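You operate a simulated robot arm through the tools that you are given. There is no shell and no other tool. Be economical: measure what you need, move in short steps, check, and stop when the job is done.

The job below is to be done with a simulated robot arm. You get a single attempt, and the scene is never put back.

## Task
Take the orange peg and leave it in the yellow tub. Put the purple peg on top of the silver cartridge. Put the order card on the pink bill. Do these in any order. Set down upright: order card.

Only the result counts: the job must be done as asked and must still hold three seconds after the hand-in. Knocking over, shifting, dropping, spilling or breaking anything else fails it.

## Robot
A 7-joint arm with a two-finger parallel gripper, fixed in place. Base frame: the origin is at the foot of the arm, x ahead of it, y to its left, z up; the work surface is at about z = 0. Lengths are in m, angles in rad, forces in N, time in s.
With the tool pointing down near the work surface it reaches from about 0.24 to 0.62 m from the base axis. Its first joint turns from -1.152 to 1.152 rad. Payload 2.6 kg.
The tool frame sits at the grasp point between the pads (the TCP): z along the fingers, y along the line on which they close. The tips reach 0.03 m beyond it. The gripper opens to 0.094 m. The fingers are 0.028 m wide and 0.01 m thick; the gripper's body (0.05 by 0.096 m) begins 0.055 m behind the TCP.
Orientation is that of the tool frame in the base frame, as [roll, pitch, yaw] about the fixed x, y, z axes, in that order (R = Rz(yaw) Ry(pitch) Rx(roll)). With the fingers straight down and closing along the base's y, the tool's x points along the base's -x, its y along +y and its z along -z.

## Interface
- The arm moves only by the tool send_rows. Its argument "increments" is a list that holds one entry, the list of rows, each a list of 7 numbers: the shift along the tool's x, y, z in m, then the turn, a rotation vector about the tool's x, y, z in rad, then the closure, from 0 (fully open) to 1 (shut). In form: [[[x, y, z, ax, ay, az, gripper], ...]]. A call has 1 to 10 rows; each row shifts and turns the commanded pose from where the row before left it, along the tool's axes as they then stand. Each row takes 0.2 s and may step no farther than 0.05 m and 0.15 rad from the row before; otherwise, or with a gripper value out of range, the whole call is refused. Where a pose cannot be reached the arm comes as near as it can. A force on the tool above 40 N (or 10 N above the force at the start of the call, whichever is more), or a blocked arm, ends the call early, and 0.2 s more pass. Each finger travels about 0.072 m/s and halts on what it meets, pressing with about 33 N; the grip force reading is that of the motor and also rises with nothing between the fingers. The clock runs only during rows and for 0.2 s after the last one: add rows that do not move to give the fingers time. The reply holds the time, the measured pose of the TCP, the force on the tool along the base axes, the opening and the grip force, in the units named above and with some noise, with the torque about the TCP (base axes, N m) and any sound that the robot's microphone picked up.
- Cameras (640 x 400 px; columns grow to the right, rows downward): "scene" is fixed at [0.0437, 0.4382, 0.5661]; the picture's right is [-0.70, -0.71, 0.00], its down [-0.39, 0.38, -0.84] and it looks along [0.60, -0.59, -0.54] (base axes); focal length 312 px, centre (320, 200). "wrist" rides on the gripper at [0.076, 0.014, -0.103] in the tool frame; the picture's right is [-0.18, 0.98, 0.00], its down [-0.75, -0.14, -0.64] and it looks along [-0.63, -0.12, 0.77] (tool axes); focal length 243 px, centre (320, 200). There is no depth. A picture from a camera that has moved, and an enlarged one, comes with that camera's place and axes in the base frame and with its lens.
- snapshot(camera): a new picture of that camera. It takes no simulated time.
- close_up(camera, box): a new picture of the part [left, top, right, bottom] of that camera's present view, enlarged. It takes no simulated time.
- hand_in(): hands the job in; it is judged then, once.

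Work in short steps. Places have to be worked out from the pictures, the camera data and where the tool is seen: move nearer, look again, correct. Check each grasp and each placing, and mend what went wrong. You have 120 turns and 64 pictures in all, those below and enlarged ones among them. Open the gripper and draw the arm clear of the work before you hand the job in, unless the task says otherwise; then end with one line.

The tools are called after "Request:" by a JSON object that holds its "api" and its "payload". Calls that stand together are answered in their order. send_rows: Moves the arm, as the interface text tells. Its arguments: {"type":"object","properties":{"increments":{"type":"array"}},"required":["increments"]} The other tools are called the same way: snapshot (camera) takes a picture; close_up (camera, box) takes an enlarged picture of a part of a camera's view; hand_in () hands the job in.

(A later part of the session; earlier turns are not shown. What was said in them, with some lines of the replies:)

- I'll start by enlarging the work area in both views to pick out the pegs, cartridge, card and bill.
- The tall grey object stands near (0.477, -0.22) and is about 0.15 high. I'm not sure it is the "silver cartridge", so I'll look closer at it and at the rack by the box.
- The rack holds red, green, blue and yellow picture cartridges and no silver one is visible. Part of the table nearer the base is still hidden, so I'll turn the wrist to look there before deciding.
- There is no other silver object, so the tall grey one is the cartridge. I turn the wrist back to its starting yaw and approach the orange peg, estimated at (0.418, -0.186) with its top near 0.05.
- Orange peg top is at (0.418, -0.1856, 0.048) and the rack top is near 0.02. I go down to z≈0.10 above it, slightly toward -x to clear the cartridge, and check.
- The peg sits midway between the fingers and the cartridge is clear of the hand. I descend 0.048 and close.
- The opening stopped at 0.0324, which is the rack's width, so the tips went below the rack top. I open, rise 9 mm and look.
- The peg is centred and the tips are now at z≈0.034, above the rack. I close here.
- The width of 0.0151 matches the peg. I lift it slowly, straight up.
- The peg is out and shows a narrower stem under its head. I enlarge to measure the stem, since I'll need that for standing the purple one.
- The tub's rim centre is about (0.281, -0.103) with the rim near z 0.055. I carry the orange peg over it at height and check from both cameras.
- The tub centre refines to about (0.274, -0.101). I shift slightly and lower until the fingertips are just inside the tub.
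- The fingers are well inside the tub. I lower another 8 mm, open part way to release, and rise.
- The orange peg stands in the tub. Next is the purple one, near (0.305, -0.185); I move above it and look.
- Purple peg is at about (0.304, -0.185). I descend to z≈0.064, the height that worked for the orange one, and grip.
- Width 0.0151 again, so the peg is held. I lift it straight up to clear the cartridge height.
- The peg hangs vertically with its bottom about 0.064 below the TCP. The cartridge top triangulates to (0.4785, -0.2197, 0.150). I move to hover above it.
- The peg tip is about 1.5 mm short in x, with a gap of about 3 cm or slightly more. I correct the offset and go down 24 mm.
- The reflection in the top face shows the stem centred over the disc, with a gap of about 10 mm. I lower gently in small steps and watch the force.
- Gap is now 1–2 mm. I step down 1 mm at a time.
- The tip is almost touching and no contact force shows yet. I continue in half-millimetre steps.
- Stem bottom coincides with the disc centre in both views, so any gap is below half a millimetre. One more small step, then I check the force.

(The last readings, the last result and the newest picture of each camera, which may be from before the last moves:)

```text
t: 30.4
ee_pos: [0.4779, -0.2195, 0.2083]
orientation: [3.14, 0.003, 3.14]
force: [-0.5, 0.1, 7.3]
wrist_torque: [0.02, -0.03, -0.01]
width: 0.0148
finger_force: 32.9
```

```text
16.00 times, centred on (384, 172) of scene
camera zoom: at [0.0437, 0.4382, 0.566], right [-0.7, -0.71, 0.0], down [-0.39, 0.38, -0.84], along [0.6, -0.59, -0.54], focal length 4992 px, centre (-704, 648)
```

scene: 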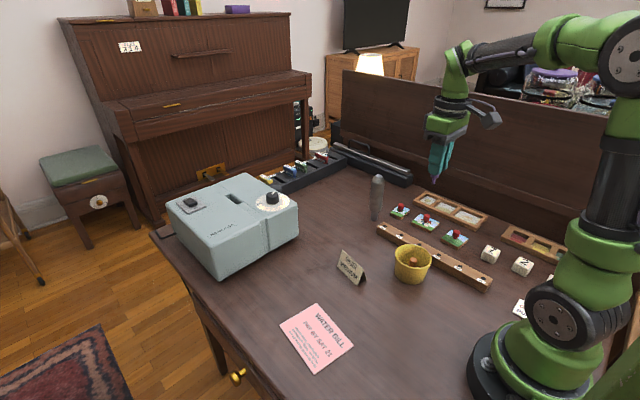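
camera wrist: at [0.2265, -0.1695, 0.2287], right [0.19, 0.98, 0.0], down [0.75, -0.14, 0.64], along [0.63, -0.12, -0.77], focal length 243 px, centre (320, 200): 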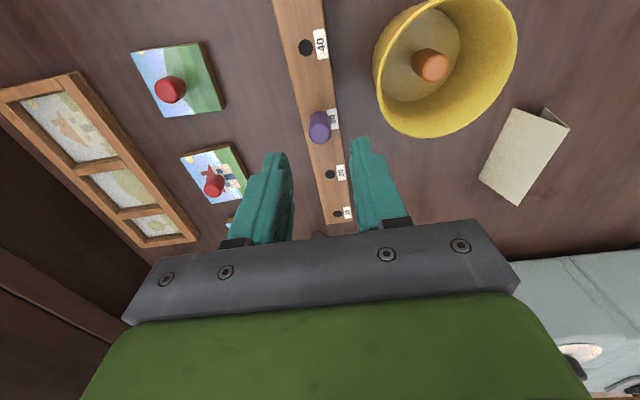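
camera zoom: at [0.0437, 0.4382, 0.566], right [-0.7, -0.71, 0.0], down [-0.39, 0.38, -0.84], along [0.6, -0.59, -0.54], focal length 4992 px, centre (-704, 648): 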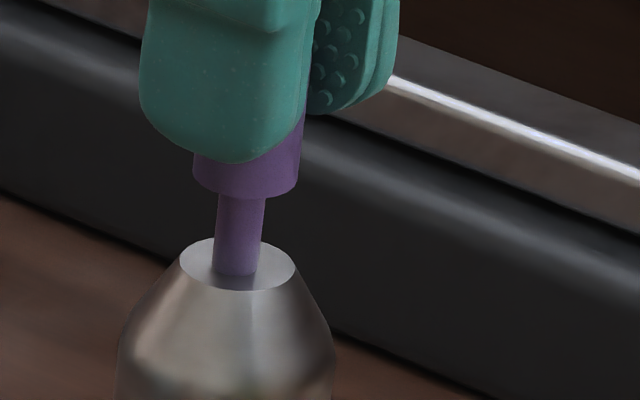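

Contact is confirmed at about 7 N. I ease off half a millimetre, release gradually, and keep the arm still.

Request:
{"api": "send_rows", "payload": {"increments": [[[0, 0, -0.0006, 0, 0, 0, 1], [0, 0, 0, 0, 0, 0, 1], [0, 0, 0, 0, 0, 0, 0.83], [0, 0, 0, 0, 0, 0, 0.8], [0, 0, 0, 0, 0, 0, 0.75], [0, 0, 0, 0, 0, 0, 0.7], [0, 0, 0, 0, 0, 0, 0.6], [0, 0, 0, 0, 0, 0, 0.6]]]}}

Request:
{"api": "close_up", "payload": {"camera": "scene", "box": [360, 145, 408, 185]}}

```text
t: 32.2
ee_pos: [0.4775, -0.2207, 0.2079]
orientation: [3.14, 0.0, 3.14]
force: [0.0, -0.3, -0.6]
wrist_torque: [0.03, -0.01, -0.03]
width: 0.038
finger_force: 0.0
```

```text
10.00 times, centred on (384, 165) of scene
camera zoom: at [0.0437, 0.4382, 0.5661], right [-0.7, -0.71, 0.0], down [-0.39, 0.38, -0.84], along [0.6, -0.59, -0.54], focal length 3120 px, centre (-320, 550)
```

zoom: 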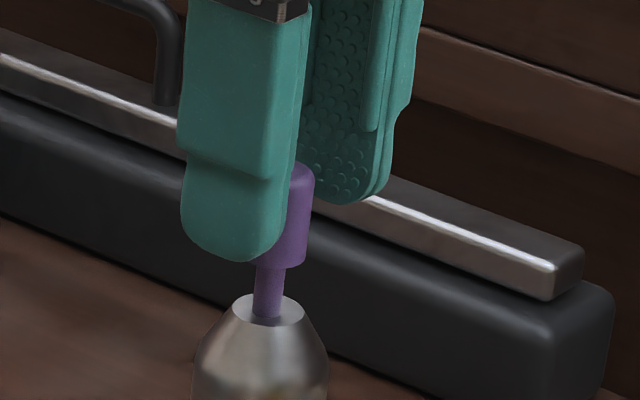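

The purple peg stands freely on the cartridge. I withdraw straight up, slowly at first.

Request:
{"api": "send_rows", "payload": {"increments": [[[0, 0, -0.01, 0, 0, 0, 0.6], [0, 0, -0.02, 0, 0, 0, 0.6], [0, 0, -0.03, 0, 0, 0, 0.6], [0, 0, -0.04, 0, 0, 0, 0.6], [0, 0, -0.04, 0, 0, 0, 0.4], [0, 0, 0, 0, 0, 0, 0.4]]]}}

Request:
{"api": "snapshot", "payload": {"camera": "scene"}}

Request:
{"api": "close_up", "payload": {"camera": "scene", "box": [270, 230, 430, 380]}}

```text
t: 33.6
ee_pos: [0.4793, -0.2192, 0.3489]
orientation: [-3.14, 0.003, 3.141]
force: [-0.2, -0.6, -0.1]
wrist_torque: [-0.02, -0.04, -0.01]
width: 0.0564
finger_force: 0.2
```

```text
20 pictures are left
```

scene: 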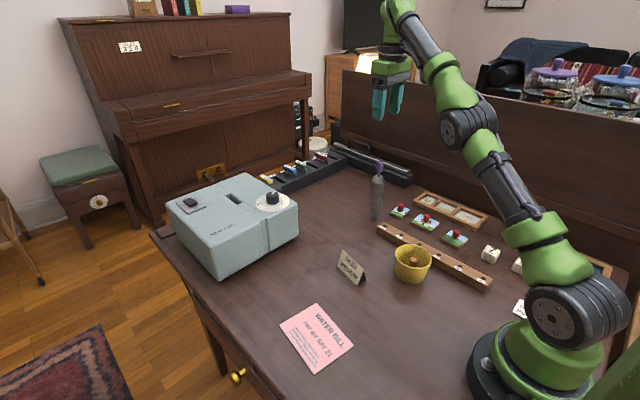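

```text
2.67 times, centred on (350, 305) of scene
camera zoom: at [0.0437, 0.4382, 0.5661], right [-0.7, -0.71, 0.0], down [-0.39, 0.38, -0.84], along [0.6, -0.59, -0.54], focal length 832 px, centre (240, -80)
```

zoom: 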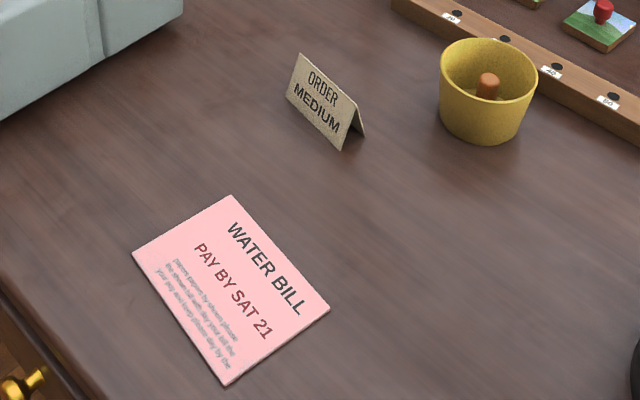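

Both pegs are in place. The tent card is centred near (0.377, 0.0), ridge along (-0.987, 0.159), about 0.077 long and 0.048 high; the bill centre is near (0.320, 0.178) with the same orientation. I'll grip the card by its two ends, so I move above it and turn the wrist about 81°.

Request:
{"api": "send_rows", "payload": {"increments": [[[0.0204, 0.0438, 0, 0, 0, 0, 0.4], [0.0204, 0.0438, 0, 0, 0, 0, 0.3], [0.0204, 0.0438, 0, 0, 0, 0, 0.2], [0.0204, 0.0438, 0, 0, 0, 0, 0.1], [0.0204, 0.0438, 0, 0, 0, 0, 0], [0, 0, 0, 0, 0, 0, 0]]]}}

Request:
{"api": "send_rows", "payload": {"increments": [[[0, 0, 0, 0, 0, -0.141, 0], [0, 0, 0, 0, 0, -0.141, 0], [0, 0, 0, 0, 0, -0.141, 0], [0, 0, 0, 0, 0, -0.141, 0], [0, 0, 0, 0, 0, -0.141, 0], [0, 0, 0, 0, 0, -0.141, 0], [0, 0, 0, 0, 0, -0.141, 0], [0, 0, 0, 0, 0, -0.141, 0], [0, 0, 0, 0, 0, -0.141, 0], [0, 0, 0, 0, 0, -0.141, 0]]]}}

Request:
{"api": "send_rows", "payload": {"increments": [[[0, 0, 0.04, 0, 0, 0, 0], [0, 0, 0.04, 0, 0, 0, 0], [0, 0, 0.04, 0, 0, 0, 0], [0, 0, 0.03, 0, 0, 0, 0], [0, 0, 0, 0, 0, 0, 0]]]}}

Request:
{"api": "snapshot", "payload": {"camera": "wrist"}}

```text
t: 35.0
ee_pos: [0.3758, -0.0003, 0.3486]
orientation: [3.141, -0.001, 3.14]
force: [0.1, -0.6, 0.6]
wrist_torque: [0.0, -0.01, 0.02]
width: 0.0939
finger_force: 0.0
```

```text
t: 37.2
ee_pos: [0.3752, -0.0017, 0.3477]
orientation: [-3.14, 0.001, -1.73]
force: [0.3, -0.6, -0.1]
wrist_torque: [-0.04, 0.01, -0.02]
width: 0.094
finger_force: 0.1
```

```text
t: 38.4
ee_pos: [0.3768, 0.0009, 0.1989]
orientation: [3.141, 0.0, -1.733]
force: [0.5, 0.4, 0.3]
wrist_torque: [0.02, 0.0, 0.03]
width: 0.0945
finger_force: 0.1
```

```text
18 pictures are left
camera wrist: at [0.3501, -0.0718, 0.3004], right [-0.94, 0.34, 0.0], down [0.26, 0.72, 0.64], along [0.22, 0.6, -0.77], focal length 243 px, centre (320, 200)
```

wrist: 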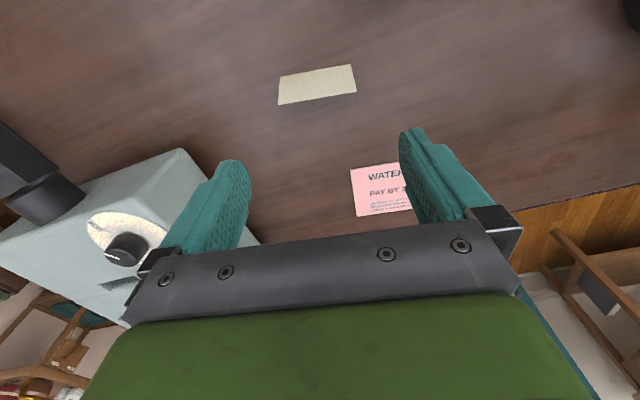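

Card centre refines to (0.379, -0.001), length 0.078, and the 0.094 opening leaves 8 mm per side. I shift by about 3 mm, descend to z≈0.095 and check alignment.

Request:
{"api": "send_rows", "payload": {"increments": [[[0.0018, -0.0025, 0.03, 0, 0, 0, 0], [0, 0, 0.04, 0, 0, 0, 0], [0, 0, 0.034, 0, 0, 0, 0], [0, 0, 0, 0, 0, 0, 0]]]}}

Request:
{"api": "snapshot", "payload": {"camera": "wrist"}}

Request:
{"api": "close_up", "payload": {"camera": "scene", "box": [290, 180, 418, 300]}}

```text
t: 39.4
ee_pos: [0.379, -0.0011, 0.0941]
orientation: [3.141, 0.001, -1.733]
force: [0.3, 0.0, -1.1]
wrist_torque: [0.0, 0.01, 0.01]
width: 0.0941
finger_force: 0.0
```

```text
17 pictures are left
camera wrist: at [0.3519, -0.074, 0.1971], right [-0.94, 0.34, 0.0], down [0.26, 0.72, 0.64], along [0.22, 0.6, -0.77], focal length 243 px, centre (320, 200)
```

wrist: 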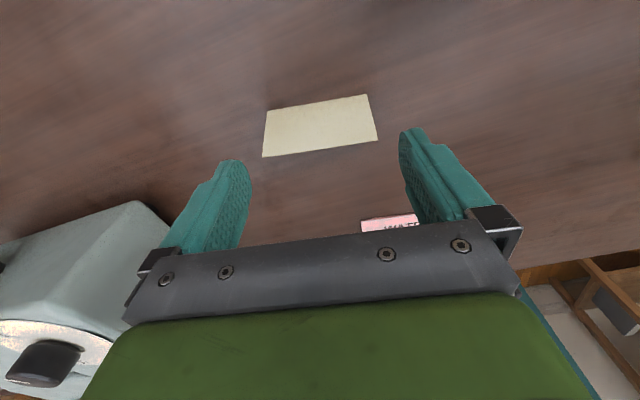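

```text
3.33 times, centred on (354, 240) of scene
camera zoom: at [0.0437, 0.4382, 0.5661], right [-0.7, -0.71, 0.0], down [-0.39, 0.38, -0.84], along [0.6, -0.59, -0.54], focal length 1040 px, centre (207, 67)
```

zoom: 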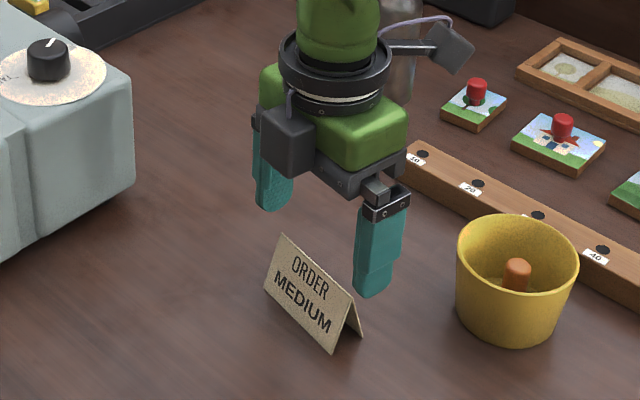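

The card lies centred between the fingers, within 1 mm. I descend to tips about 7 mm above the table and close.

Request:
{"api": "send_rows", "payload": {"increments": [[[0, -0.001, 0.03, 0, 0, 0, 0], [0, 0, 0.02, 0, 0, 0, 0], [0, 0, 0.007, 0, 0, 0, 0], [0, 0, 0, 0, 0, 0, 0], [0, 0, 0, 0, 0, 0, 0.1], [0, 0, 0, 0, 0, 0, 0.15], [0, 0, 0, 0, 0, 0, 0.2], [0, 0, 0, 0, 0, 0, 0.25], [0, 0, 0, 0, 0, 0, 0.25]]]}}

Request:
{"api": "close_up", "payload": {"camera": "scene", "box": [290, 200, 402, 300]}}

```text
t: 41.4
ee_pos: [0.379, -0.0031, 0.0391]
orientation: [-3.141, 0.001, -1.731]
force: [0.8, 0.2, -0.6]
wrist_torque: [-0.01, 0.02, -0.02]
width: 0.0788
finger_force: 32.4
```

```text
4.00 times, centred on (346, 250) of scene
camera zoom: at [0.0437, 0.4382, 0.5661], right [-0.7, -0.71, 0.0], down [-0.39, 0.38, -0.84], along [0.6, -0.59, -0.54], focal length 1248 px, centre (216, 0)
```

zoom: 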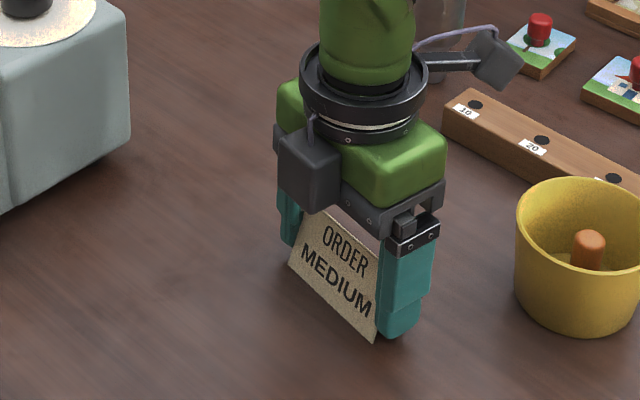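

Held at 0.0788, the card's length. I lift and check that it hangs upright.

Request:
{"api": "send_rows", "payload": {"increments": [[[0, 0, -0.01, 0, 0, 0, 0.3], [0, 0, -0.02, 0, 0, 0, 0.3], [0, 0, -0.03, 0, 0, 0, 0.3], [0, 0, -0.02, 0, 0, 0, 0.3], [0, 0, 0, 0, 0, 0, 0.3]]]}}

Request:
{"api": "snapshot", "payload": {"camera": "scene"}}

```text
t: 42.6
ee_pos: [0.3792, -0.0024, 0.1171]
orientation: [-3.141, -0.001, -1.729]
force: [-0.3, -0.2, 0.6]
wrist_torque: [0.04, -0.01, -0.01]
width: 0.0784
finger_force: 33.2
```

```text
14 pictures are left
```

scene: 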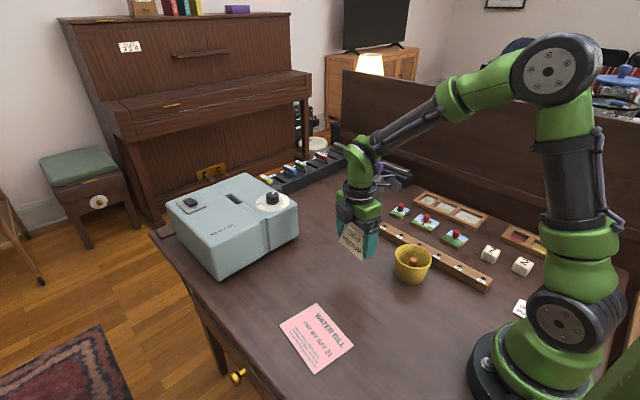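

The card is held level. I carry it to the bill centre at the same yaw.

Request:
{"api": "send_rows", "payload": {"increments": [[[-0.0337, 0.0173, 0, 0, 0, 0, 0.3], [-0.0337, 0.0173, 0, 0, 0, 0, 0.3], [-0.0337, 0.0173, 0, 0, 0, 0, 0.3], [-0.0337, 0.0173, 0, 0, 0, 0, 0.3], [-0.0337, 0.0173, 0, 0, 0, 0, 0.3], [0, 0, 0.03, 0, 0, 0, 0.3], [0, 0, 0.02, 0, 0, 0, 0.3], [0, 0, 0, 0, 0, 0, 0.3]]]}}

Request:
{"api": "close_up", "payload": {"camera": "scene", "box": [260, 220, 420, 390]}}

Request:
{"api": "snapshot", "payload": {"camera": "wrist"}}

```text
t: 44.4
ee_pos: [0.3213, 0.1782, 0.0677]
orientation: [3.14, 0.001, -1.733]
force: [-0.6, 0.4, -1.0]
wrist_torque: [-0.03, 0.03, -0.01]
width: 0.0785
finger_force: 33.1
```

```text
2.35 times, centred on (340, 305) of scene
camera zoom: at [0.0437, 0.4382, 0.5661], right [-0.7, -0.71, 0.0], down [-0.39, 0.38, -0.84], along [0.6, -0.59, -0.54], focal length 734 px, centre (273, -47)
```

zoom: 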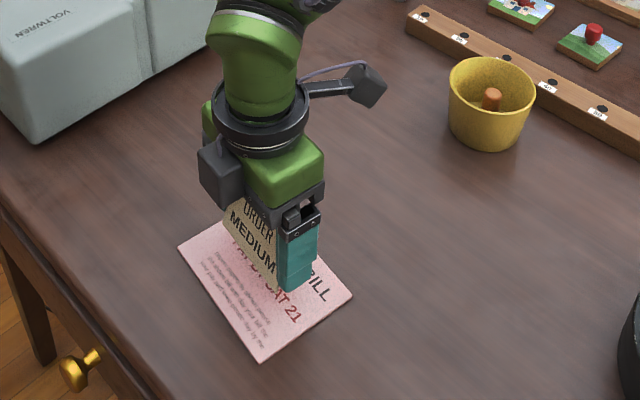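

```text
12 pictures are left
camera wrist: at [0.2954, 0.1053, 0.1699], right [-0.94, 0.34, 0.0], down [0.26, 0.72, 0.64], along [0.22, 0.6, -0.77], focal length 243 px, centre (320, 200)
```

wrist: 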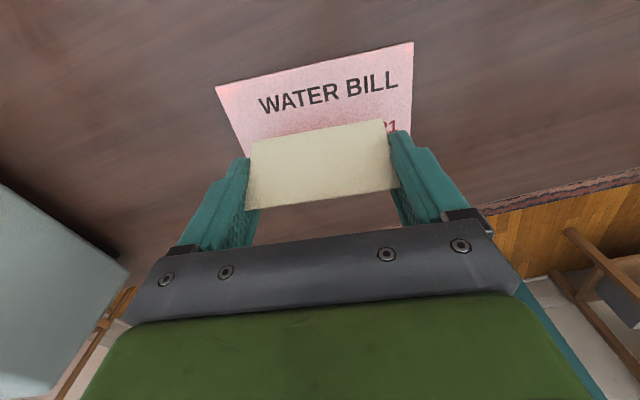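

The card is centred over the bill. I lower it near contact, then in small steps.

Request:
{"api": "send_rows", "payload": {"increments": [[[0, 0, 0.012, 0, 0, 0, 0.3], [0, 0, 0.01, 0, 0, 0, 0.3], [0, 0, 0.002, 0, 0, 0, 0.3], [0, 0, 0, 0, 0, 0, 0.3]]]}}

Request:
{"api": "close_up", "payload": {"camera": "scene", "box": [280, 270, 376, 360]}}

Request:
{"api": "send_rows", "payload": {"increments": [[[0, 0, 0.001, 0, 0, 0, 0.3], [0, 0, 0, 0, 0, 0, 0.3]]]}}

Request:
{"api": "send_rows", "payload": {"increments": [[[0, 0, 0.001, 0, 0, 0, 0.3], [0, 0, 0, 0, 0, 0, 0.3]]]}}

```text
t: 45.4
ee_pos: [0.3213, 0.1781, 0.0428]
orientation: [3.141, -0.002, -1.731]
force: [0.7, 1.0, 0.4]
wrist_torque: [-0.04, 0.03, 0.01]
width: 0.0782
finger_force: 33.2
```

```text
4.44 times, centred on (328, 315) of scene
camera zoom: at [0.0437, 0.4382, 0.5661], right [-0.7, -0.71, 0.0], down [-0.39, 0.38, -0.84], along [0.6, -0.59, -0.54], focal length 1387 px, centre (284, -311)
```

zoom: 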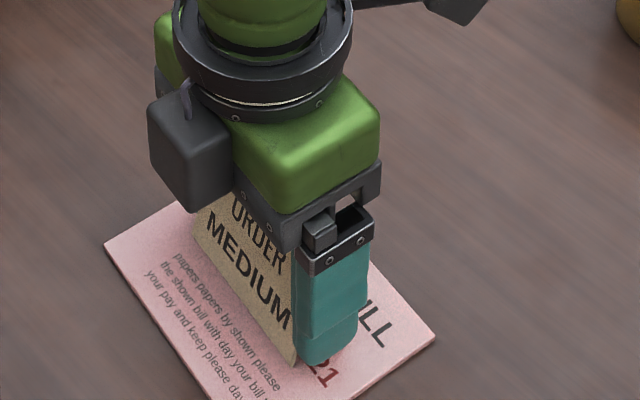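

```text
t: 46.0
ee_pos: [0.3212, 0.1775, 0.0415]
orientation: [-3.141, 0.0, -1.733]
force: [0.0, 0.0, 0.0]
wrist_torque: [0.01, 0.02, 0.01]
width: 0.0786
finger_force: 32.9
```

```text
t: 46.6
ee_pos: [0.3202, 0.1776, 0.0415]
orientation: [-3.14, 0.0, -1.734]
force: [-0.9, -1.3, 7.2]
wrist_torque: [-0.04, 0.06, 0.03]
width: 0.0784
finger_force: 33.4
```

Contact at 7 N. I ease off half a millimetre, open gradually and rise.

Request:
{"api": "send_rows", "payload": {"increments": [[[0, 0, -0.0005, 0, 0, 0, 0.3], [0, 0, 0, 0, 0, 0, 0.15], [0, 0, 0, 0, 0, 0, 0.1], [0, 0, 0, 0, 0, 0, 0], [0, 0, 0, 0, 0, 0, 0], [0, 0, -0.01, 0, 0, 0, 0], [0, 0, -0.02, 0, 0, 0, 0], [0, 0, -0.04, 0, 0, 0, 0], [0, 0, -0.045, 0, 0, 0, 0], [0, 0, -0.045, 0, 0, 0, 0]]]}}

Request:
{"api": "send_rows", "payload": {"increments": [[[0, 0, -0.045, 0, 0, 0, 0], [0, 0, -0.045, 0, 0, 0, 0], [0.045, 0, 0, 0, 0, 0, 0], [0.045, 0, 0, 0, 0, 0, 0], [0.045, 0, 0, 0, 0, 0, 0], [0, 0, 0, 0, 0, 0, 0]]]}}

Request:
{"api": "snapshot", "payload": {"camera": "scene"}}

Request:
{"api": "close_up", "payload": {"camera": "scene", "box": [270, 250, 380, 380]}}

Request:
{"api": "close_up", "payload": {"camera": "scene", "box": [350, 150, 510, 300]}}

```text
t: 48.8
ee_pos: [0.3203, 0.1778, 0.2015]
orientation: [3.14, 0.0, -1.731]
force: [0.1, -0.3, 0.4]
wrist_torque: [0.0, -0.02, 0.03]
width: 0.094
finger_force: 0.1
```

```text
t: 50.2
ee_pos: [0.2989, 0.0443, 0.2911]
orientation: [3.142, 0.0, -1.731]
force: [0.1, -0.7, 0.2]
wrist_torque: [-0.03, 0.01, -0.01]
width: 0.094
finger_force: 0.0
```

```text
10 pictures are left
```

scene: 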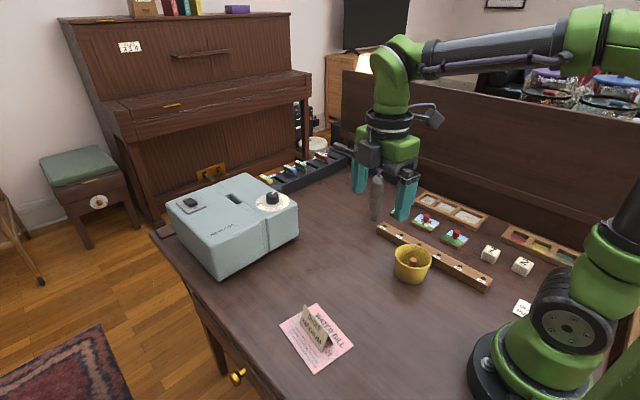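

```text
3.08 times, centred on (325, 315) of scene
camera zoom: at [0.0437, 0.4382, 0.5661], right [-0.7, -0.71, 0.0], down [-0.39, 0.38, -0.84], along [0.6, -0.59, -0.54], focal length 960 px, centre (305, -154)
```

zoom: 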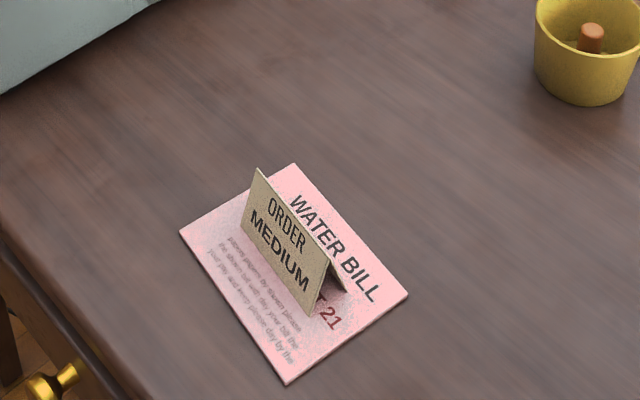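

```text
2.67 times, centred on (430, 225) of scene
camera zoom: at [0.0437, 0.4382, 0.5661], right [-0.7, -0.71, 0.0], down [-0.39, 0.38, -0.84], along [0.6, -0.59, -0.54], focal length 832 px, centre (27, 133)
```

zoom: 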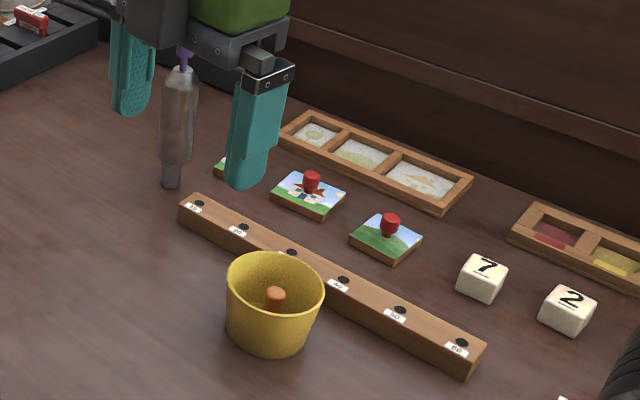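

The card stands upright on the bill, the orange peg is in the tub, and the purple peg is still on the cartridge. The gripper is open and clear of everything, so I hand in.

Request:
{"api": "hand_in", "payload": {}}

```text
The job is handed in.
```

I've handed the job in: the orange peg is in the yellow tub, the purple peg is standing on the silver cartridge, and the order card is upright on the pink bill. While picking up the orange peg, the gripper briefly closed on the peg rack; I saw no lasting shift in the pictures.
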